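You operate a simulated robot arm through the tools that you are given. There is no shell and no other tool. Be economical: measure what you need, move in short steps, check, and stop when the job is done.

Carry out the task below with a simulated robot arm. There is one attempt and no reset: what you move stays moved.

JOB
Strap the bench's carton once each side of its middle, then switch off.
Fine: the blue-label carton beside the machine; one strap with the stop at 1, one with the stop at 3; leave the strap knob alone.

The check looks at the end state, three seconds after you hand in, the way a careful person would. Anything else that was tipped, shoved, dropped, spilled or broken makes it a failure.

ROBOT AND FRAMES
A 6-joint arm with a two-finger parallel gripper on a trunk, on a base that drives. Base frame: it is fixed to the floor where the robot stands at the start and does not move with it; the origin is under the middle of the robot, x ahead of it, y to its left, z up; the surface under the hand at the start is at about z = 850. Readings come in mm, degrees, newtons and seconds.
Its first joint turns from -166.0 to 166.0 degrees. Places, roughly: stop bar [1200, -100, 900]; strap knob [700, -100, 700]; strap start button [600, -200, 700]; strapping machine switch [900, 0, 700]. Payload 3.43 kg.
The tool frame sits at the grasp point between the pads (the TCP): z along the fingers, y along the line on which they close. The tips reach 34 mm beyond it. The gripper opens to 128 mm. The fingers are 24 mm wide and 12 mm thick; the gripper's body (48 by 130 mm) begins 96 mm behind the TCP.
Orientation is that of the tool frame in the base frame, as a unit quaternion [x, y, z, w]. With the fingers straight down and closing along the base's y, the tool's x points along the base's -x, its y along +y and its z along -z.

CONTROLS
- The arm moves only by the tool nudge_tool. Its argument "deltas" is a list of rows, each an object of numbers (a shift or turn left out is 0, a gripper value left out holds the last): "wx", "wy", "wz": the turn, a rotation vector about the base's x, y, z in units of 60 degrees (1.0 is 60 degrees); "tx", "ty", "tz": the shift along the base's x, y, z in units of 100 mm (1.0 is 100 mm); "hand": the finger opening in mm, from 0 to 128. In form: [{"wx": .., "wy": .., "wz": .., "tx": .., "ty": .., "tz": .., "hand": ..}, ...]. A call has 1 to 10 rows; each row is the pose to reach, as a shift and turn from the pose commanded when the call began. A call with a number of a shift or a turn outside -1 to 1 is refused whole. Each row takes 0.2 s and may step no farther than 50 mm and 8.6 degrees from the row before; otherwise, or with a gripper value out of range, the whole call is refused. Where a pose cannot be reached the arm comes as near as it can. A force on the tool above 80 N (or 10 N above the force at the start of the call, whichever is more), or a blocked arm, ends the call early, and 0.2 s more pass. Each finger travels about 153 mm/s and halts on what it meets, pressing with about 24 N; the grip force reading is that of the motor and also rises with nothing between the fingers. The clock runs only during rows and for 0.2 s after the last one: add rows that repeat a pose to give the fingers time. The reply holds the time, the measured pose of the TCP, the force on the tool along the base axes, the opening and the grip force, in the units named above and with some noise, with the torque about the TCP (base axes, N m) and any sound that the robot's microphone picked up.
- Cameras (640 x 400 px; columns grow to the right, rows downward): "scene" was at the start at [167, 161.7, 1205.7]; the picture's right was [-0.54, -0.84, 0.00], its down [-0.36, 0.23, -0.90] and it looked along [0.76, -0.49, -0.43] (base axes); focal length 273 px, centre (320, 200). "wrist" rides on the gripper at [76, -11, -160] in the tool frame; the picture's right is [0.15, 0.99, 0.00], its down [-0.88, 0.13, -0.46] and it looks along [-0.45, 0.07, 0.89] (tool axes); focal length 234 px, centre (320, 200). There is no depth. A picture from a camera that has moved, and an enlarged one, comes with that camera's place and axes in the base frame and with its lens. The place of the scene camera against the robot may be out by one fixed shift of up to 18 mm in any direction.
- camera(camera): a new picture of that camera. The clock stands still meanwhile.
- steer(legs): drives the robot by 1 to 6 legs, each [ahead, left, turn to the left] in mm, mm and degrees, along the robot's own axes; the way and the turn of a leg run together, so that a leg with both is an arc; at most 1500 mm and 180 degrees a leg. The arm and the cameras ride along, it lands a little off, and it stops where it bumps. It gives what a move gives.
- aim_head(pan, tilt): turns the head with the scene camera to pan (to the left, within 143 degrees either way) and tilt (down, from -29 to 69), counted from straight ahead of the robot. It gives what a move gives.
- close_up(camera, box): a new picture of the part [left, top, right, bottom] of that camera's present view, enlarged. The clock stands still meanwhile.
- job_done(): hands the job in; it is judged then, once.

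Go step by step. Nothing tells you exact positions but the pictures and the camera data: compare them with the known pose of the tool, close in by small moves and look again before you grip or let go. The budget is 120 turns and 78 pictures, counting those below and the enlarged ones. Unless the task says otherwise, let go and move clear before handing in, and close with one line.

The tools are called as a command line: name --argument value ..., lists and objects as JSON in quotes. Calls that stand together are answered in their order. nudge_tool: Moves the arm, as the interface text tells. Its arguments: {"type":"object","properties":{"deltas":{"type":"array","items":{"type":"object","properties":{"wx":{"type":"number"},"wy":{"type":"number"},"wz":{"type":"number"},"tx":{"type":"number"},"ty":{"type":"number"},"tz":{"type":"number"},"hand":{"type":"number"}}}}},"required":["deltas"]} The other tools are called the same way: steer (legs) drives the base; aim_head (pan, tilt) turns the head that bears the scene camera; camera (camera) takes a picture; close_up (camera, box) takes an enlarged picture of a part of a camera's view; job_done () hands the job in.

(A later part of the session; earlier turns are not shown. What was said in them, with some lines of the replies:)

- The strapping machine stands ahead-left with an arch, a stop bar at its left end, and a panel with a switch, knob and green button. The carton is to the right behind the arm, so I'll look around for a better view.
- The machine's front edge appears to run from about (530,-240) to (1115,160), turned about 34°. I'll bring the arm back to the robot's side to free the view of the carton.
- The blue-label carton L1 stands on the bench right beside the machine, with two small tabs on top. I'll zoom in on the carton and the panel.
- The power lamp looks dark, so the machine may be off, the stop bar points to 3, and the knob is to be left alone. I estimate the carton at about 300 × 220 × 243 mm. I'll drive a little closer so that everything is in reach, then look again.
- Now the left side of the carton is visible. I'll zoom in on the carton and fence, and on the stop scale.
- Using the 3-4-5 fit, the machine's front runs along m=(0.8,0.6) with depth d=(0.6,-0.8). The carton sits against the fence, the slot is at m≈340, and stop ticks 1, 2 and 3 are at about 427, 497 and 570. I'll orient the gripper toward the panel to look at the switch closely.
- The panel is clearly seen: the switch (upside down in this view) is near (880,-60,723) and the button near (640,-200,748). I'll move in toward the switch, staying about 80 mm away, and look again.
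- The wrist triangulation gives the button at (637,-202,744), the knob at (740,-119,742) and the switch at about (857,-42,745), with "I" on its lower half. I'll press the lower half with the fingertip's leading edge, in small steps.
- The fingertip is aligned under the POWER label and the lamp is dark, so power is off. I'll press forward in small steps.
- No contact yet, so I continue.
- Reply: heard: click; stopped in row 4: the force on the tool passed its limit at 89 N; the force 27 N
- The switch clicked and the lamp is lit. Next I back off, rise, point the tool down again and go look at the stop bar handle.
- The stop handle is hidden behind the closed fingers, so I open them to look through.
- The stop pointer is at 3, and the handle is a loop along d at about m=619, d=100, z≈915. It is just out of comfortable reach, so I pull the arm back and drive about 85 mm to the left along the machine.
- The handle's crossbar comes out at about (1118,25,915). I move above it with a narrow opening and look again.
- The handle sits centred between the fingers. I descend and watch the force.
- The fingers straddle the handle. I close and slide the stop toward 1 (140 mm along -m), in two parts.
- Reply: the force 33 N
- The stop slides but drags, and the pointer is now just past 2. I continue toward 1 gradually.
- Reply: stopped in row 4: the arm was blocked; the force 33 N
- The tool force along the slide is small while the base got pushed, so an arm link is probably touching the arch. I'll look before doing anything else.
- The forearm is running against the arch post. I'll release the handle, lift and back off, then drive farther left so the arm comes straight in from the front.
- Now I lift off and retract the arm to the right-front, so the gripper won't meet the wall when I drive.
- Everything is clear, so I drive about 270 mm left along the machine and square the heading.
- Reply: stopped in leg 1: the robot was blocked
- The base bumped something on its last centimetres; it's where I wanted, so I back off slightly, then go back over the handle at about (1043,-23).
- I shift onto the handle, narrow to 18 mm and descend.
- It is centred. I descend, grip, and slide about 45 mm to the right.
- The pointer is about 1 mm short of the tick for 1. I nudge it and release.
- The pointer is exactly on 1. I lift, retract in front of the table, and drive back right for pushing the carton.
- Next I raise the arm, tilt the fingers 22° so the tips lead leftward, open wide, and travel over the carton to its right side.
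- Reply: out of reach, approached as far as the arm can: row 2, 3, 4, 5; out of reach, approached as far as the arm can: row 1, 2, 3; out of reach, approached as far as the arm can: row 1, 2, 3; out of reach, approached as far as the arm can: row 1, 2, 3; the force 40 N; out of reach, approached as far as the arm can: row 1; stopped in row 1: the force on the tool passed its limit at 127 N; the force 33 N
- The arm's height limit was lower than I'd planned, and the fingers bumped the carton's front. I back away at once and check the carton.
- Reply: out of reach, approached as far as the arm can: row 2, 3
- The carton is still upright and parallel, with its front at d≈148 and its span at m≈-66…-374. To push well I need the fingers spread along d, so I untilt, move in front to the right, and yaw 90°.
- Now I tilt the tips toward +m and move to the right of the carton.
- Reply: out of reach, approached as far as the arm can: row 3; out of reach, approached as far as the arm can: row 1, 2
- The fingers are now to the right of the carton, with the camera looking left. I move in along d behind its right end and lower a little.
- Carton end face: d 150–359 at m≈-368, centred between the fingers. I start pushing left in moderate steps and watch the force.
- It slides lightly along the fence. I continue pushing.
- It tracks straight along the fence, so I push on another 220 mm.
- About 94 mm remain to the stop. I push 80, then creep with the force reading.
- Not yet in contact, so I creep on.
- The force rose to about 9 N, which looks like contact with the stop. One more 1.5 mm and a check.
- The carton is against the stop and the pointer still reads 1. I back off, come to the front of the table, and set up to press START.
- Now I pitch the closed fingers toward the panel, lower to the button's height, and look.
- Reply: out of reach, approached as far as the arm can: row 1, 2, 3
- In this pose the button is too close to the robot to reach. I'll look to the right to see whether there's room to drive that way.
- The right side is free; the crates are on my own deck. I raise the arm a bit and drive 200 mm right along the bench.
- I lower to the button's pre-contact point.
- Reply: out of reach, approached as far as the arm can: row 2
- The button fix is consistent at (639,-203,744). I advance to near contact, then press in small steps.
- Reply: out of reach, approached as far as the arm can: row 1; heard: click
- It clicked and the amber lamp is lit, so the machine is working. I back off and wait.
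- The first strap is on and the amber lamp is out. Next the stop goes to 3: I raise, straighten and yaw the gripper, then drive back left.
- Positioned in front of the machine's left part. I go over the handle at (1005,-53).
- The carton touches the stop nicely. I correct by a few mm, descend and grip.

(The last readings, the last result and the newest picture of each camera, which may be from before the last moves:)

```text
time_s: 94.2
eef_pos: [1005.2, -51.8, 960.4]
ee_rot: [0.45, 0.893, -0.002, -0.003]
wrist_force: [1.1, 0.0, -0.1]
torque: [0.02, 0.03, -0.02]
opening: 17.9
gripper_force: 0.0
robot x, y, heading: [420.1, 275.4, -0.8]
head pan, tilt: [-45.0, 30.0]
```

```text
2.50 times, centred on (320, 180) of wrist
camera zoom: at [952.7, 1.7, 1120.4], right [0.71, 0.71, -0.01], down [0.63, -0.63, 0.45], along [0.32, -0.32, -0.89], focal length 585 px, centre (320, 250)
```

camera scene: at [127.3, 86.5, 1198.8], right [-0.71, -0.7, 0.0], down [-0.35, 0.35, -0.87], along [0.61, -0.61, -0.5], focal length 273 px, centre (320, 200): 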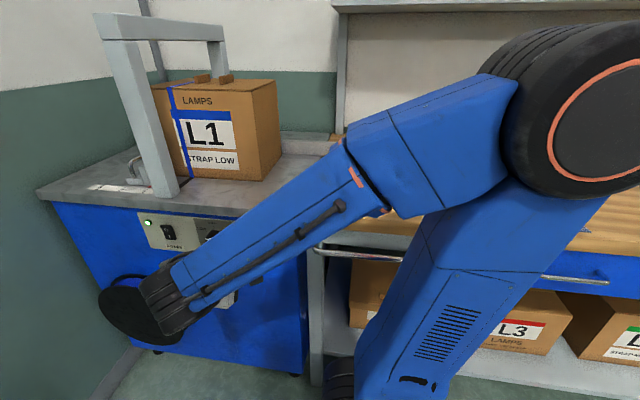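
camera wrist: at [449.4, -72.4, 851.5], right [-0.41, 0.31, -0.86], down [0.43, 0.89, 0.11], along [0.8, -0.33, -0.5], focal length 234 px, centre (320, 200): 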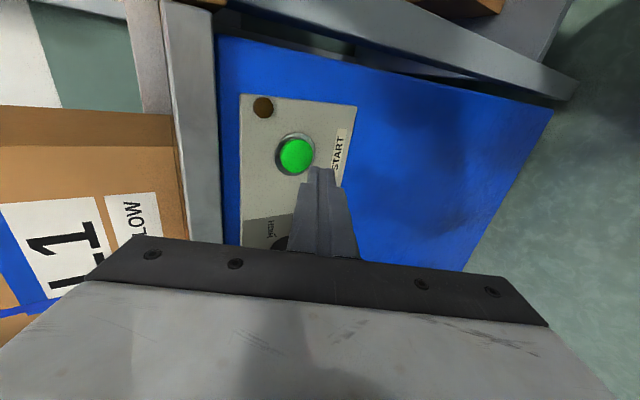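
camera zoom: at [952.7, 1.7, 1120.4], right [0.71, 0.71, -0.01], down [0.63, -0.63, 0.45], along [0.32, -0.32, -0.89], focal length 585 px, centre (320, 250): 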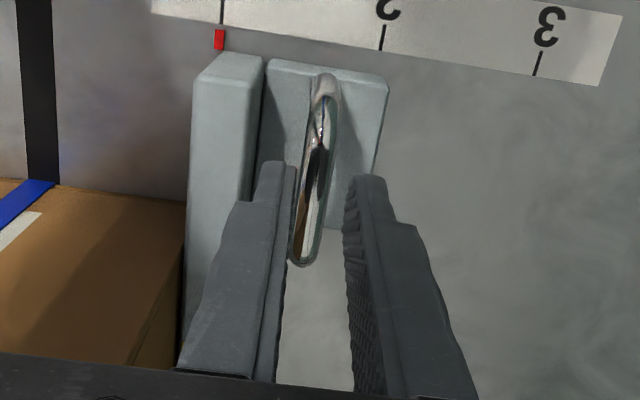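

I shift 3 mm to -m, descend and grip.

nudge_tool --deltas '[{"tx": -0.024, "ty": -0.018}, {"tx": -0.024, "ty": -0.018, "tz": -0.2}, {"tx": -0.024, "ty": -0.018, "tz": -0.38}, {"tx": -0.024, "ty": -0.018, "tz": -0.48}, {"tx": -0.024, "ty": -0.018, "tz": -0.48, "hand": 0}, {"tx": -0.024, "ty": -0.018, "tz": -0.48, "hand": 0}]'

nudge_tool --deltas '[{"tx": 0.16, "ty": 0.12}, {"tx": 0.32, "ty": 0.24}, {"tx": 0.48, "ty": 0.36}, {"tx": 0.64, "ty": 0.48}, {"tx": 0.8, "ty": 0.6}, {"tx": 0.96, "ty": 0.72}]'

close_up --camera "wrist" --box '[160, 40, 420, 200]'

```text
time_s: 95.6
eef_pos: [1002.4, -54.3, 912.8]
ee_rot: [0.45, 0.893, -0.001, -0.002]
wrist_force: [18.0, 7.1, 21.3]
torque: [-0.13, -0.04, -0.64]
opening: 11.5
gripper_force: 44.5
robot x, y, heading: [419.1, 280.2, -0.3]
head pan, tilt: [-45.0, 30.0]
```

```text
time_s: 97.0
eef_pos: [1098.5, 16.1, 911.3]
ee_rot: [0.452, 0.892, -0.002, -0.004]
wrist_force: [14.2, -24.8, 17.4]
torque: [0.34, 0.23, -0.8]
opening: 11.9
gripper_force: 44.9
robot x, y, heading: [418.3, 279.4, -0.6]
head pan, tilt: [-45.0, 30.0]
```

```text
2.46 times, centred on (290, 120) of wrist
camera zoom: at [1046.9, 71.0, 1072.0], right [0.71, 0.7, -0.01], down [0.63, -0.63, 0.45], along [0.31, -0.32, -0.89], focal length 576 px, centre (394, 397)
```

zoom: 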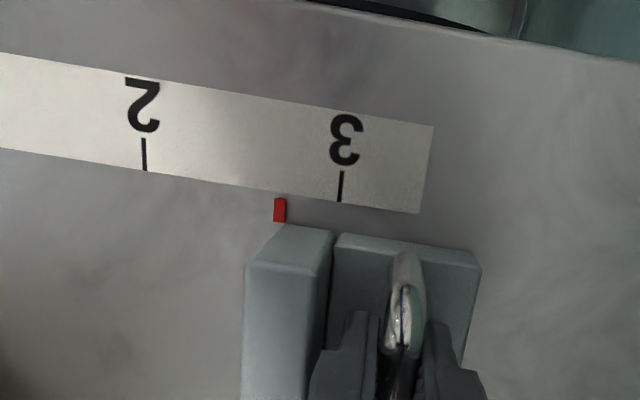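

The pointer is 21 mm short of 3, so I finish the slide.

nudge_tool --deltas '[{"tx": 0.08, "ty": 0.06}, {"tx": 0.168, "ty": 0.126}, {"tx": 0.168, "ty": 0.126}]'

close_up --camera "wrist" --box '[160, 40, 420, 200]'

```text
time_s: 97.8
eef_pos: [1116.0, 29.7, 911.2]
ee_rot: [0.451, 0.893, -0.002, -0.003]
wrist_force: [15.2, -23.9, 16.5]
torque: [0.15, 0.15, -0.94]
opening: 11.8
gripper_force: 44.6
robot x, y, heading: [421.8, 279.8, -0.5]
head pan, tilt: [-45.0, 30.0]
```

```text
2.46 times, centred on (290, 120) of wrist
camera zoom: at [1063.3, 83.9, 1071.6], right [0.71, 0.71, -0.01], down [0.63, -0.63, 0.45], along [0.31, -0.32, -0.89], focal length 576 px, centre (394, 397)
```

zoom: 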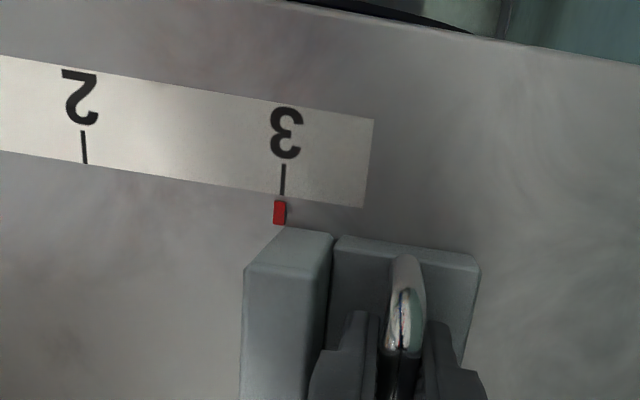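

The pointer is on 3. I release, lift, retract to the front, and drive back to the right.

nudge_tool --deltas '[{"hand": 18}, {"hand": 18}, {"tz": 0.4}, {"tz": 0.8}, {"tz": 0.8, "tx": -0.25, "ty": 0.33}, {"tz": 0.8, "tx": -0.5, "ty": 0.67}, {"tz": 0.8, "tx": -0.75, "ty": 1.0}]'

nudge_tool --deltas '[{"tx": -0.3, "ty": 0.25}, {"tx": -0.6, "ty": 0.5}, {"tx": -0.9, "ty": 0.45}]'

close_up --camera "wrist" --box '[120, 60, 440, 260]'

steer --legs '[[-447, -338, 0.4]]'

```text
time_s: 99.4
eef_pos: [1039.7, 131.0, 993.2]
ee_rot: [0.451, 0.892, -0.002, -0.004]
wrist_force: [-0.2, 0.1, 0.5]
torque: [0.01, 0.03, 0.0]
opening: 18.1
gripper_force: 0.1
robot x, y, heading: [422.3, 279.3, -0.7]
head pan, tilt: [-45.0, 30.0]
```

```text
time_s: 100.2
eef_pos: [950.7, 176.8, 992.1]
ee_rot: [0.45, 0.893, -0.002, -0.005]
wrist_force: [0.2, 0.0, -0.4]
torque: [-0.01, 0.04, 0.0]
opening: 18.0
gripper_force: 0.0
robot x, y, heading: [421.0, 274.8, -0.5]
head pan, tilt: [-45.0, 30.0]
```

```text
2.00 times, centred on (280, 160) of wrist
camera zoom: at [898.5, 229.1, 1152.2], right [0.71, 0.71, -0.01], down [0.63, -0.63, 0.45], along [0.31, -0.32, -0.89], focal length 468 px, centre (400, 280)
```

zoom: 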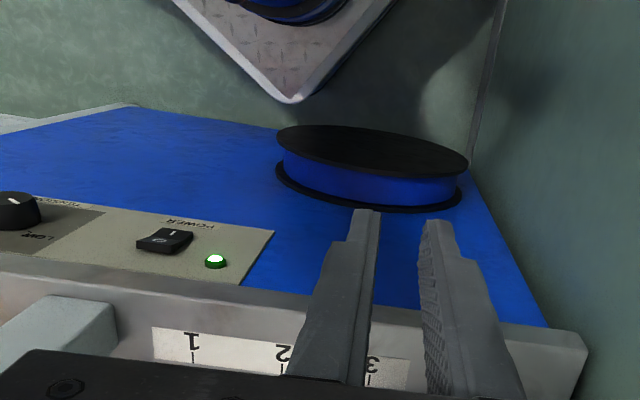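

```text
time_s: 103.4
eef_pos: [503.8, -158.3, 992.7]
ee_rot: [0.45, 0.893, -0.001, -0.004]
wrist_force: [-0.7, -0.1, 0.1]
torque: [-0.02, 0.0, 0.03]
opening: 17.7
gripper_force: 0.2
robot x, y, heading: [-27.7, -53.7, -0.3]
head pan, tilt: [-45.0, 30.0]
```

I turn the gripper 90°, open it, tilt, and move in behind the carton's right end.

nudge_tool --deltas '[{"wz": 0.13, "hand": 60}, {"wz": 0.26, "hand": 128}, {"wz": 0.39}, {"wz": 0.52}, {"wz": 0.65}, {"wz": 0.75}]'

nudge_tool --deltas '[{"wz": 0.13}, {"wz": 0.26}, {"wz": 0.39}, {"wz": 0.52}, {"wz": 0.65}, {"wz": 0.75}]'

nudge_tool --deltas '[{"tx": 0.25, "ty": -0.3, "wx": 0.07, "wy": -0.093}, {"tx": 0.5, "ty": -0.6, "wx": 0.14, "wy": -0.187}, {"tx": 0.75, "ty": -0.9, "wx": 0.215, "wy": -0.287}]'

nudge_tool --deltas '[{"tx": 0.25, "ty": -0.3, "tz": -0.1}, {"tx": 0.5, "ty": -0.6, "tz": -0.2}, {"tx": 0.75, "ty": -0.9, "tz": -0.28}]'

camera --camera "wrist"

```text
time_s: 104.8
eef_pos: [503.5, -157.4, 991.8]
ee_rot: [0.072, 0.997, -0.003, -0.002]
wrist_force: [-0.5, 0.2, -0.4]
torque: [0.01, -0.01, -0.02]
opening: 127.8
gripper_force: 0.1
robot x, y, heading: [-25.7, -57.8, -0.1]
head pan, tilt: [-45.0, 30.0]
```

```text
time_s: 106.2
eef_pos: [504.0, -157.2, 992.2]
ee_rot: [-0.315, 0.949, -0.004, -0.002]
wrist_force: [0.9, 0.2, 0.4]
torque: [0.02, -0.01, 0.07]
opening: 127.7
gripper_force: 0.1
robot x, y, heading: [-27.8, -58.1, -0.5]
head pan, tilt: [-45.0, 30.0]
```

```text
time_s: 107.0
eef_pos: [579.0, -248.1, 992.4]
ee_rot: [-0.309, 0.933, 0.056, 0.177]
wrist_force: [-0.5, -0.3, 1.3]
torque: [-0.07, -0.03, -0.02]
opening: 128.0
gripper_force: 0.1
robot x, y, heading: [-25.9, -56.1, -0.4]
head pan, tilt: [-45.0, 30.0]
```

```text
time_s: 107.8
eef_pos: [653.2, -338.2, 963.4]
ee_rot: [-0.309, 0.933, 0.056, 0.177]
wrist_force: [0.0, 0.3, 0.2]
torque: [-0.04, -0.03, -0.03]
opening: 128.2
gripper_force: 0.0
robot x, y, heading: [-21.0, -54.4, -0.3]
head pan, tilt: [-45.0, 30.0]
```

```text
16 pictures are left
camera wrist: at [557.0, -423.1, 1085.2], right [-0.7, 0.71, -0.06], down [0.45, 0.5, 0.74], along [0.56, 0.49, -0.67], focal length 234 px, centre (320, 200)
```

wrist: 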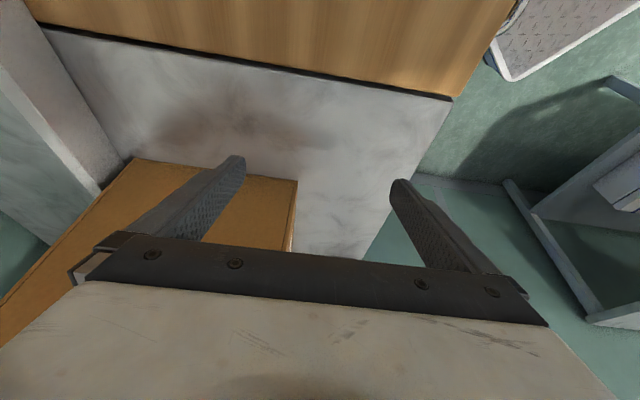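

I move 130 mm deeper, then push in steps of about 100 mm.

nudge_tool --deltas '[{"tx": 0.25, "ty": -0.33}, {"tx": 0.5, "ty": -0.67}, {"tx": 0.75, "ty": -1.0}]'

nudge_tool --deltas '[{"tx": 0.2, "ty": 0.04}, {"tx": 0.36, "ty": 0.2}, {"tx": 0.52, "ty": 0.32}, {"tx": 0.68, "ty": 0.44}]'

camera --camera "wrist"

```text
time_s: 108.6
eef_pos: [728.2, -437.5, 964.6]
ee_rot: [-0.309, 0.933, 0.056, 0.177]
wrist_force: [0.0, 1.0, 1.4]
torque: [-0.03, -0.04, -0.02]
opening: 128.2
gripper_force: 0.0
robot x, y, heading: [-28.3, -56.9, -0.3]
head pan, tilt: [-45.0, 30.0]
```

```text
time_s: 109.6
eef_pos: [796.2, -394.8, 963.8]
ee_rot: [-0.308, 0.933, 0.056, 0.177]
wrist_force: [-1.8, -0.9, 0.1]
torque: [0.01, 0.02, 0.15]
opening: 128.0
gripper_force: 0.1
robot x, y, heading: [-22.4, -60.0, -0.4]
head pan, tilt: [-45.0, 30.0]
```

```text
15 pictures are left
camera wrist: at [700.1, -479.1, 1084.9], right [-0.7, 0.71, -0.06], down [0.45, 0.5, 0.74], along [0.56, 0.49, -0.67], focal length 234 px, centre (320, 200)
```

wrist: 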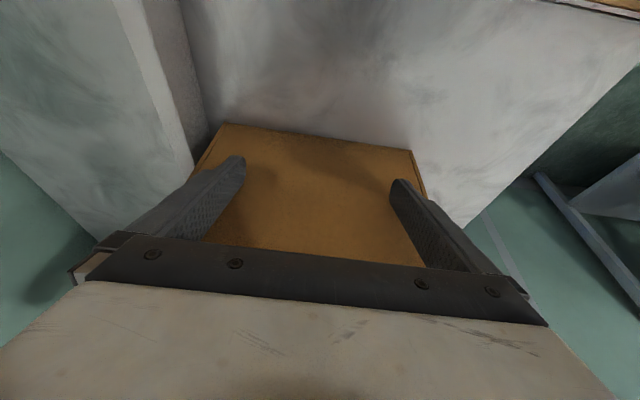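

Contact again, pushing lightly. I push 120 mm, then creep.

nudge_tool --deltas '[{"tx": 0.16, "ty": 0.12}, {"tx": 0.32, "ty": 0.24}, {"tx": 0.48, "ty": 0.36}, {"tx": 0.64, "ty": 0.48}, {"tx": 0.8, "ty": 0.6}, {"tx": 0.96, "ty": 0.72}]'

nudge_tool --deltas '[{"tx": 0.02, "ty": 0.015}, {"tx": 0.04, "ty": 0.03}]'

nudge_tool --deltas '[{"tx": 0.02, "ty": 0.015}, {"tx": 0.04, "ty": 0.03}]'

```text
time_s: 111.0
eef_pos: [893.4, -321.9, 965.1]
ee_rot: [-0.31, 0.933, 0.055, 0.176]
wrist_force: [-0.6, -1.2, -0.4]
torque: [0.03, -0.06, -0.02]
opening: 128.2
gripper_force: 0.1
robot x, y, heading: [-27.0, -59.7, -0.6]
head pan, tilt: [-45.0, 30.0]
```

```text
time_s: 111.6
eef_pos: [896.4, -318.2, 963.8]
ee_rot: [-0.308, 0.933, 0.056, 0.176]
wrist_force: [-3.2, -0.6, 1.4]
torque: [-0.11, 0.04, -0.06]
opening: 128.1
gripper_force: 0.1
robot x, y, heading: [-22.7, -58.1, -0.5]
head pan, tilt: [-45.0, 30.0]
```

```text
time_s: 112.2
eef_pos: [900.8, -316.0, 963.9]
ee_rot: [-0.308, 0.933, 0.055, 0.176]
wrist_force: [-1.5, -1.2, 0.3]
torque: [-0.04, 0.04, -0.02]
opening: 128.1
gripper_force: 0.1
robot x, y, heading: [-24.6, -55.2, -0.6]
head pan, tilt: [-45.0, 30.0]
```

Nearly there; I creep on.

nudge_tool --deltas '[{"tx": 0.016, "ty": 0.012}, {"tx": 0.032, "ty": 0.024}]'

nudge_tool --deltas '[{"tx": 0.012, "ty": 0.009}, {"tx": 0.016, "ty": 0.012}]'

```text
time_s: 112.8
eef_pos: [904.1, -313.8, 965.2]
ee_rot: [-0.308, 0.933, 0.055, 0.176]
wrist_force: [-2.5, -1.7, 1.7]
torque: [-0.03, 0.05, -0.02]
opening: 127.9
gripper_force: 0.1
robot x, y, heading: [-23.5, -57.7, -0.7]
head pan, tilt: [-45.0, 30.0]
```

```text
time_s: 113.4
eef_pos: [904.5, -313.4, 964.7]
ee_rot: [-0.309, 0.933, 0.056, 0.176]
wrist_force: [-17.0, -6.1, 0.1]
torque: [-0.08, 0.51, -0.26]
opening: 128.0
gripper_force: 0.1
robot x, y, heading: [-27.0, -55.8, -0.3]
head pan, tilt: [-45.0, 30.0]
```

The same 18 N contact as before. I back off, return to the front, and close the hand.

nudge_tool --deltas '[{"tx": -0.16, "ty": -0.12}, {"tx": -0.48, "ty": -0.36}, {"tx": -0.72, "ty": -0.5, "hand": 60}, {"tx": -0.96, "ty": -0.4, "hand": 0}]'

nudge_tool --deltas '[{"tx": -0.25, "ty": 0.33}, {"tx": -0.5, "ty": 0.67}, {"tx": -0.74, "ty": 0.98}]'

nudge_tool --deltas '[{"tx": -0.25, "ty": 0.33}, {"tx": -0.5, "ty": 0.67}, {"tx": -0.74, "ty": 0.98}]'

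nudge_tool --deltas '[{"tx": -0.25, "ty": 0.1, "wx": -0.07, "wy": 0.093}, {"tx": -0.5, "ty": 0.2, "wx": -0.14, "wy": 0.187}, {"tx": -0.74, "ty": 0.3, "wx": -0.215, "wy": 0.287}]'

camera --camera "scene"

```text
time_s: 114.4
eef_pos: [810.0, -353.1, 964.4]
ee_rot: [-0.308, 0.933, 0.056, 0.176]
wrist_force: [-0.7, -0.1, -0.1]
torque: [0.02, -0.01, 0.02]
opening: 0.0
gripper_force: 24.2
robot x, y, heading: [-29.3, -54.1, -0.6]
head pan, tilt: [-45.0, 30.0]
```

```text
time_s: 115.2
eef_pos: [734.6, -256.5, 963.9]
ee_rot: [-0.307, 0.934, 0.055, 0.176]
wrist_force: [-0.2, 0.9, -0.4]
torque: [0.09, 0.01, -0.02]
opening: 0.0
gripper_force: 23.9
robot x, y, heading: [-26.4, -57.3, -0.3]
head pan, tilt: [-45.0, 30.0]
```

```text
time_s: 116.0
eef_pos: [660.9, -157.8, 964.9]
ee_rot: [-0.308, 0.934, 0.055, 0.175]
wrist_force: [1.0, -0.3, -0.6]
torque: [0.04, -0.03, -0.02]
opening: 0.0
gripper_force: 24.4
robot x, y, heading: [-26.2, -53.0, -0.2]
head pan, tilt: [-45.0, 30.0]
```

```text
time_s: 116.8
eef_pos: [587.6, -127.6, 965.8]
ee_rot: [-0.314, 0.949, -0.004, -0.001]
wrist_force: [-1.0, -0.2, -0.4]
torque: [0.01, -0.02, -0.01]
opening: 0.0
gripper_force: 24.0
robot x, y, heading: [-24.3, -55.9, -0.4]
head pan, tilt: [-45.0, 30.0]
```

```text
14 pictures are left
camera scene: at [128.9, 89.8, 1198.8], right [-0.71, -0.7, 0.0], down [-0.35, 0.36, -0.87], along [0.61, -0.62, -0.5], focal length 273 px, centre (320, 200)
```

scene: 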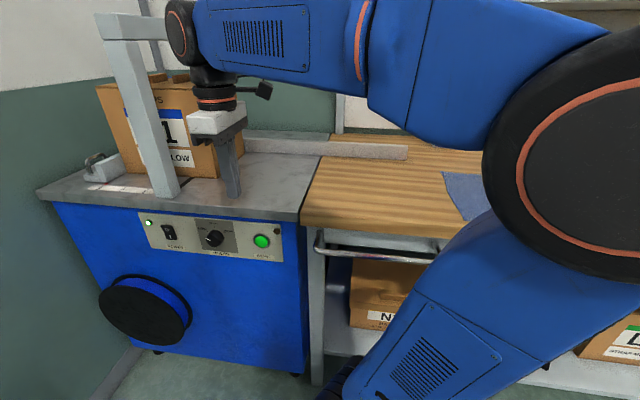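

Let me check the stop pointer, then pitch to press START again.

close_up --camera "scene" --box '[70, 140, 210, 220]'

nudge_tool --deltas '[{"wx": -0.1, "wy": -0.075, "tx": -0.06, "ty": 0.08}, {"wx": -0.2, "wy": -0.15, "tx": -0.12, "ty": 0.12}, {"wx": -0.3, "wy": -0.225, "tx": -0.12, "ty": 0.12, "tz": -0.1}, {"wx": -0.4, "wy": -0.3, "tx": -0.12, "ty": 0.12, "tz": -0.2}, {"wx": -0.5, "wy": -0.375, "tx": -0.12, "ty": 0.12, "tz": -0.4}, {"wx": -0.6, "wy": -0.45, "tx": -0.12, "ty": 0.12, "tz": -0.6}, {"wx": -0.7, "wy": -0.525, "tx": -0.12, "ty": 0.12, "tz": -0.8}, {"wx": -0.8, "wy": -0.6, "tx": -0.12, "ty": 0.12, "tz": -1.0}]'

nudge_tool --deltas '[{"tx": 0.08, "ty": -0.08, "tz": -0.4}, {"tx": 0.15, "ty": -0.18, "tz": -0.8}, {"tx": 0.15, "ty": -0.18, "tz": -1.0}]'

camera --camera "wrist"

```text
4.57 times, centred on (140, 180) of scene
camera zoom: at [128.9, 89.8, 1198.8], right [-0.71, -0.7, 0.0], down [-0.35, 0.36, -0.87], along [0.61, -0.62, -0.5], focal length 1248 px, centre (1143, 291)
```

zoom: 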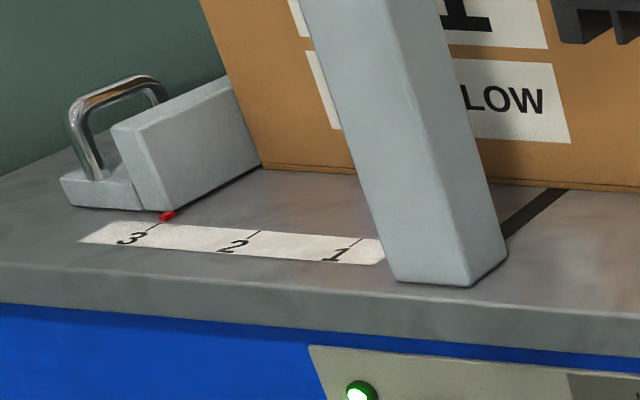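

```text
time_s: 118.6
eef_pos: [575.2, -114.8, 865.5]
ee_rot: [-0.271, 0.821, -0.477, 0.159]
wrist_force: [0.2, 0.0, 0.1]
torque: [0.01, 0.0, 0.04]
opening: 0.0
gripper_force: 24.1
robot x, y, heading: [-27.5, -56.9, -0.4]
head pan, tilt: [-45.0, 30.0]
```

```text
time_s: 119.4
eef_pos: [590.5, -132.5, 764.9]
ee_rot: [-0.271, 0.822, -0.476, 0.159]
wrist_force: [-0.2, 0.1, 0.6]
torque: [0.0, 0.03, -0.01]
opening: 0.0
gripper_force: 24.1
robot x, y, heading: [-26.5, -56.0, -0.6]
head pan, tilt: [-45.0, 30.0]
```

```text
12 pictures are left
camera wrist: at [451.0, -69.9, 853.3], right [-0.41, 0.31, -0.86], down [0.43, 0.89, 0.11], along [0.8, -0.33, -0.5], focal length 234 px, centre (320, 200)
```

wrist: 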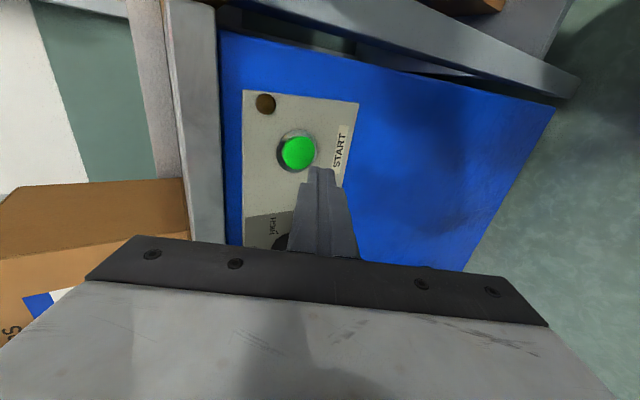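

The pointer is on 3 and the carton rests against the stop. I press START at the same spot as before.

nudge_tool --deltas '[{"tx": 0.1, "ty": -0.17, "tz": -0.02}, {"tx": 0.205, "ty": -0.345, "tz": -0.04}]'

nudge_tool --deltas '[{"tx": 0.012, "ty": -0.016}, {"tx": 0.024, "ty": -0.032}, {"tx": 0.036, "ty": -0.048}, {"tx": 0.048, "ty": -0.064}, {"tx": 0.06, "ty": -0.08}]'

```text
time_s: 120.0
eef_pos: [613.2, -165.6, 763.4]
ee_rot: [-0.27, 0.822, -0.477, 0.157]
wrist_force: [0.6, -0.2, 0.2]
torque: [0.0, 0.0, -0.02]
opening: 0.0
gripper_force: 24.3
robot x, y, heading: [-26.8, -57.7, -0.5]
head pan, tilt: [-45.0, 30.0]
```

```text
time_s: 121.2
eef_pos: [618.2, -173.1, 760.6]
ee_rot: [-0.27, 0.822, -0.477, 0.157]
wrist_force: [-0.9, 3.2, 0.8]
torque: [-0.01, 0.0, 0.04]
opening: 0.0
gripper_force: 24.0
robot x, y, heading: [-22.8, -55.1, -0.3]
head pan, tilt: [-45.0, 30.0]
heard: click
```

It clicked. I back off and wait for the cycle, then look.

nudge_tool --deltas '[{"tx": -0.12, "ty": 0.16}, {"tx": -0.36, "ty": 0.48}, {"tx": -0.36, "ty": 0.48}, {"tx": -0.36, "ty": 0.48}, {"tx": -0.36, "ty": 0.48}, {"tx": -0.36, "ty": 0.48}, {"tx": -0.36, "ty": 0.48}, {"tx": -0.36, "ty": 0.48}]'

nudge_tool --deltas '[{"tx": 0}, {"tx": 0}, {"tx": 0}, {"tx": 0}, {"tx": 0}, {"tx": 0}, {"tx": 0}, {"tx": 0}]'

close_up --camera "scene" --box '[60, 60, 320, 230]'

```text
time_s: 123.0
eef_pos: [582.2, -123.6, 763.4]
ee_rot: [-0.27, 0.822, -0.476, 0.157]
wrist_force: [-0.1, -0.6, -0.8]
torque: [-0.02, 0.0, 0.01]
opening: 0.0
gripper_force: 24.3
out of reach, approached as far as the arm can: row 1, 2, 3, 4, 5, 6, 7, 8
robot x, y, heading: [-26.2, -54.0, -0.5]
head pan, tilt: [-45.0, 30.0]
```

```text
time_s: 124.8
eef_pos: [582.0, -124.0, 763.1]
ee_rot: [-0.269, 0.822, -0.477, 0.157]
wrist_force: [0.4, 0.2, -0.1]
torque: [0.03, -0.01, 0.01]
opening: 0.0
gripper_force: 23.8
robot x, y, heading: [-21.9, -57.0, -0.1]
head pan, tilt: [-45.0, 30.0]
```

```text
2.35 times, centred on (190, 145) of scene
camera zoom: at [128.8, 89.8, 1198.8], right [-0.71, -0.7, 0.0], down [-0.35, 0.36, -0.87], along [0.61, -0.62, -0.5], focal length 642 px, centre (626, 329)
```

zoom: 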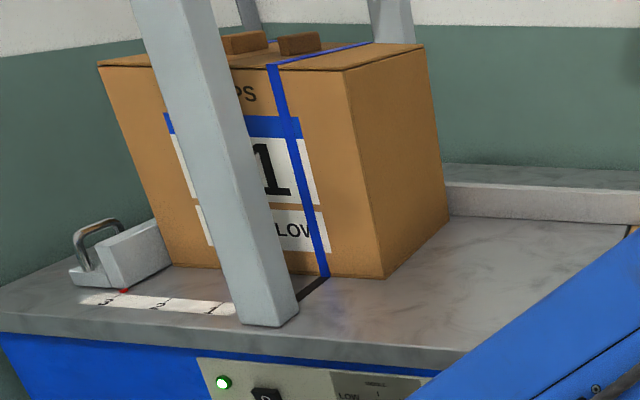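

Both straps are on, one each side of the middle. Finally the switch goes off: I move along the panel to in front of the POWER rocker's upper half.

nudge_tool --deltas '[{"tx": 0.4, "ty": 0.28}, {"tx": 0.8, "ty": 0.53}, {"tx": 1.0, "ty": 0.65}]'

nudge_tool --deltas '[{"tx": 0.4, "ty": 0.25}, {"tx": 0.8, "ty": 0.5}, {"tx": 1.0, "ty": 0.62}]'

nudge_tool --deltas '[{"tx": 0.25, "ty": 0.13, "tz": 0.03}]'

camera --camera "wrist"

```text
time_s: 125.6
eef_pos: [683.1, -58.4, 762.2]
ee_rot: [-0.27, 0.822, -0.476, 0.158]
wrist_force: [0.5, 0.7, 0.0]
torque: [0.02, -0.02, 0.02]
opening: 0.2
gripper_force: 23.8
robot x, y, heading: [-24.0, -54.6, -0.5]
head pan, tilt: [-45.0, 30.0]
```

```text
time_s: 126.4
eef_pos: [783.1, 1.5, 762.0]
ee_rot: [-0.27, 0.822, -0.477, 0.158]
wrist_force: [-0.7, -0.1, 0.5]
torque: [0.02, -0.05, 0.01]
opening: 0.0
gripper_force: 24.1
robot x, y, heading: [-26.6, -55.9, -0.4]
head pan, tilt: [-45.0, 30.0]
```

```text
time_s: 126.8
eef_pos: [808.9, 16.0, 766.2]
ee_rot: [-0.27, 0.821, -0.477, 0.158]
wrist_force: [0.4, 0.0, 0.4]
torque: [0.04, -0.03, 0.0]
opening: 0.0
gripper_force: 24.3
robot x, y, heading: [-23.7, -57.7, -0.2]
head pan, tilt: [-45.0, 30.0]
```

```text
10 pictures are left
camera wrist: at [668.6, 78.1, 854.2], right [-0.41, 0.31, -0.86], down [0.43, 0.89, 0.11], along [0.8, -0.33, -0.5], focal length 234 px, centre (320, 200)
```

wrist: 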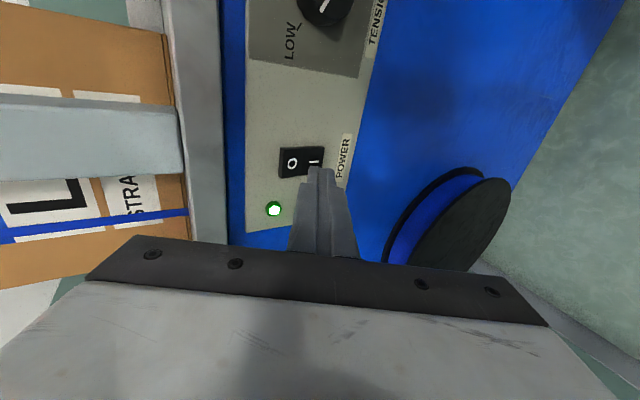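

The O half of the rocker is at about (857,-44,755), straight ahead of the fingertip. I advance, then press in small steps.

nudge_tool --deltas '[{"tx": 0.1, "ty": -0.12, "tz": -0.01}, {"tx": 0.2, "ty": -0.24, "tz": -0.02}]'

nudge_tool --deltas '[{"tx": 0.012, "ty": -0.016}, {"tx": 0.024, "ty": -0.032}, {"tx": 0.036, "ty": -0.048}, {"tx": 0.048, "ty": -0.064}]'

camera --camera "wrist"

```text
time_s: 127.4
eef_pos: [828.7, -8.5, 764.3]
ee_rot: [-0.271, 0.821, -0.477, 0.158]
wrist_force: [-0.8, 0.4, -0.2]
torque: [0.01, -0.03, 0.02]
opening: 0.1
gripper_force: 24.0
robot x, y, heading: [-26.7, -55.5, -0.3]
head pan, tilt: [-45.0, 30.0]
```

```text
time_s: 128.4
eef_pos: [833.6, -15.6, 763.8]
ee_rot: [-0.271, 0.821, -0.477, 0.158]
wrist_force: [0.2, -0.1, -0.2]
torque: [0.02, 0.0, -0.01]
opening: 0.0
gripper_force: 23.6
robot x, y, heading: [-25.1, -60.8, -0.2]
head pan, tilt: [-45.0, 30.0]
heard: click
```

```text
9 pictures are left
camera wrist: at [693.2, 47.1, 852.7], right [-0.41, 0.31, -0.86], down [0.43, 0.89, 0.11], along [0.8, -0.33, -0.5], focal length 234 px, centre (320, 200)
```

wrist: 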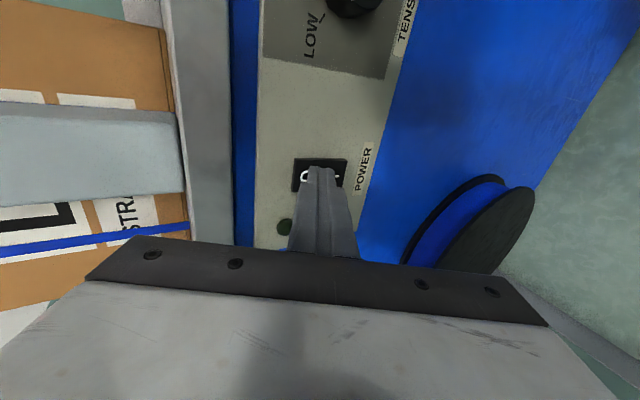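

It clicked and the power lamp is out. I back away clear, raise the arm and take a final look.

nudge_tool --deltas '[{"tx": -0.18, "ty": 0.24}, {"tx": -0.4, "ty": 0.54}, {"tx": -0.6, "ty": 0.8}]'

nudge_tool --deltas '[{"tx": -0.3, "ty": -0.2, "tz": 0.1}, {"tx": -0.6, "ty": -0.45, "tz": 0.3}, {"tx": -0.9, "ty": -0.7, "tz": 0.5}]'

camera --camera "scene"

camera --camera "wrist"

```text
time_s: 129.2
eef_pos: [772.4, 64.4, 763.5]
ee_rot: [-0.271, 0.821, -0.477, 0.158]
wrist_force: [-0.7, 0.9, 0.7]
torque: [0.03, -0.01, 0.0]
opening: 0.0
gripper_force: 23.5
robot x, y, heading: [-26.2, -62.6, -0.5]
head pan, tilt: [-45.0, 30.0]
```

```text
time_s: 130.0
eef_pos: [680.4, -4.7, 813.7]
ee_rot: [-0.271, 0.821, -0.478, 0.158]
wrist_force: [-0.2, 0.3, 0.0]
torque: [-0.03, 0.02, -0.03]
opening: 0.1
gripper_force: 24.0
robot x, y, heading: [-23.1, -56.5, -0.4]
head pan, tilt: [-45.0, 30.0]
```

```text
8 pictures are left
camera scene: at [129.1, 90.2, 1198.8], right [-0.71, -0.7, 0.0], down [-0.35, 0.36, -0.87], along [0.61, -0.62, -0.5], focal length 273 px, centre (320, 200)
```

scene: 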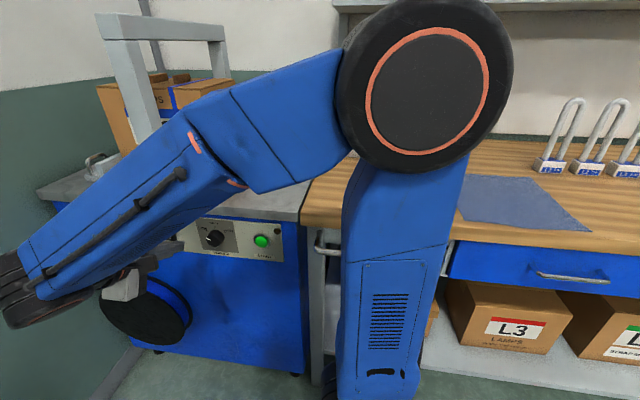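

```text
7 pictures are left
camera wrist: at [542.2, 57.3, 902.8], right [-0.41, 0.31, -0.86], down [0.43, 0.89, 0.11], along [0.8, -0.33, -0.5], focal length 234 px, centre (320, 200)
```

wrist: 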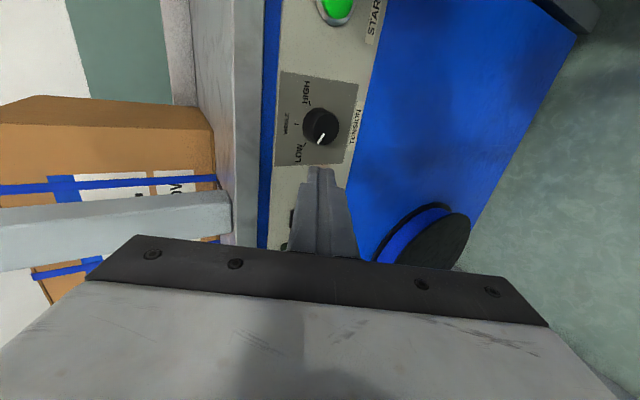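

Both straps are visible on the carton, the knob is untouched at LOW, the power is off and the arm is clear. I'm handing in.

job_done

```text
The job is handed in.
```

The blue-label carton L1 now has two straps, one each side of its middle, made with the stop at 1 and then at 3. The power switch is off and I never touched the strap knob. On the way the gripper bumped the carton's front once and an arm link leaned on the arch. The base also stopped once against something I couldn't see. The carton stayed upright, and I saw nothing tipped or displaced in the final pictures.
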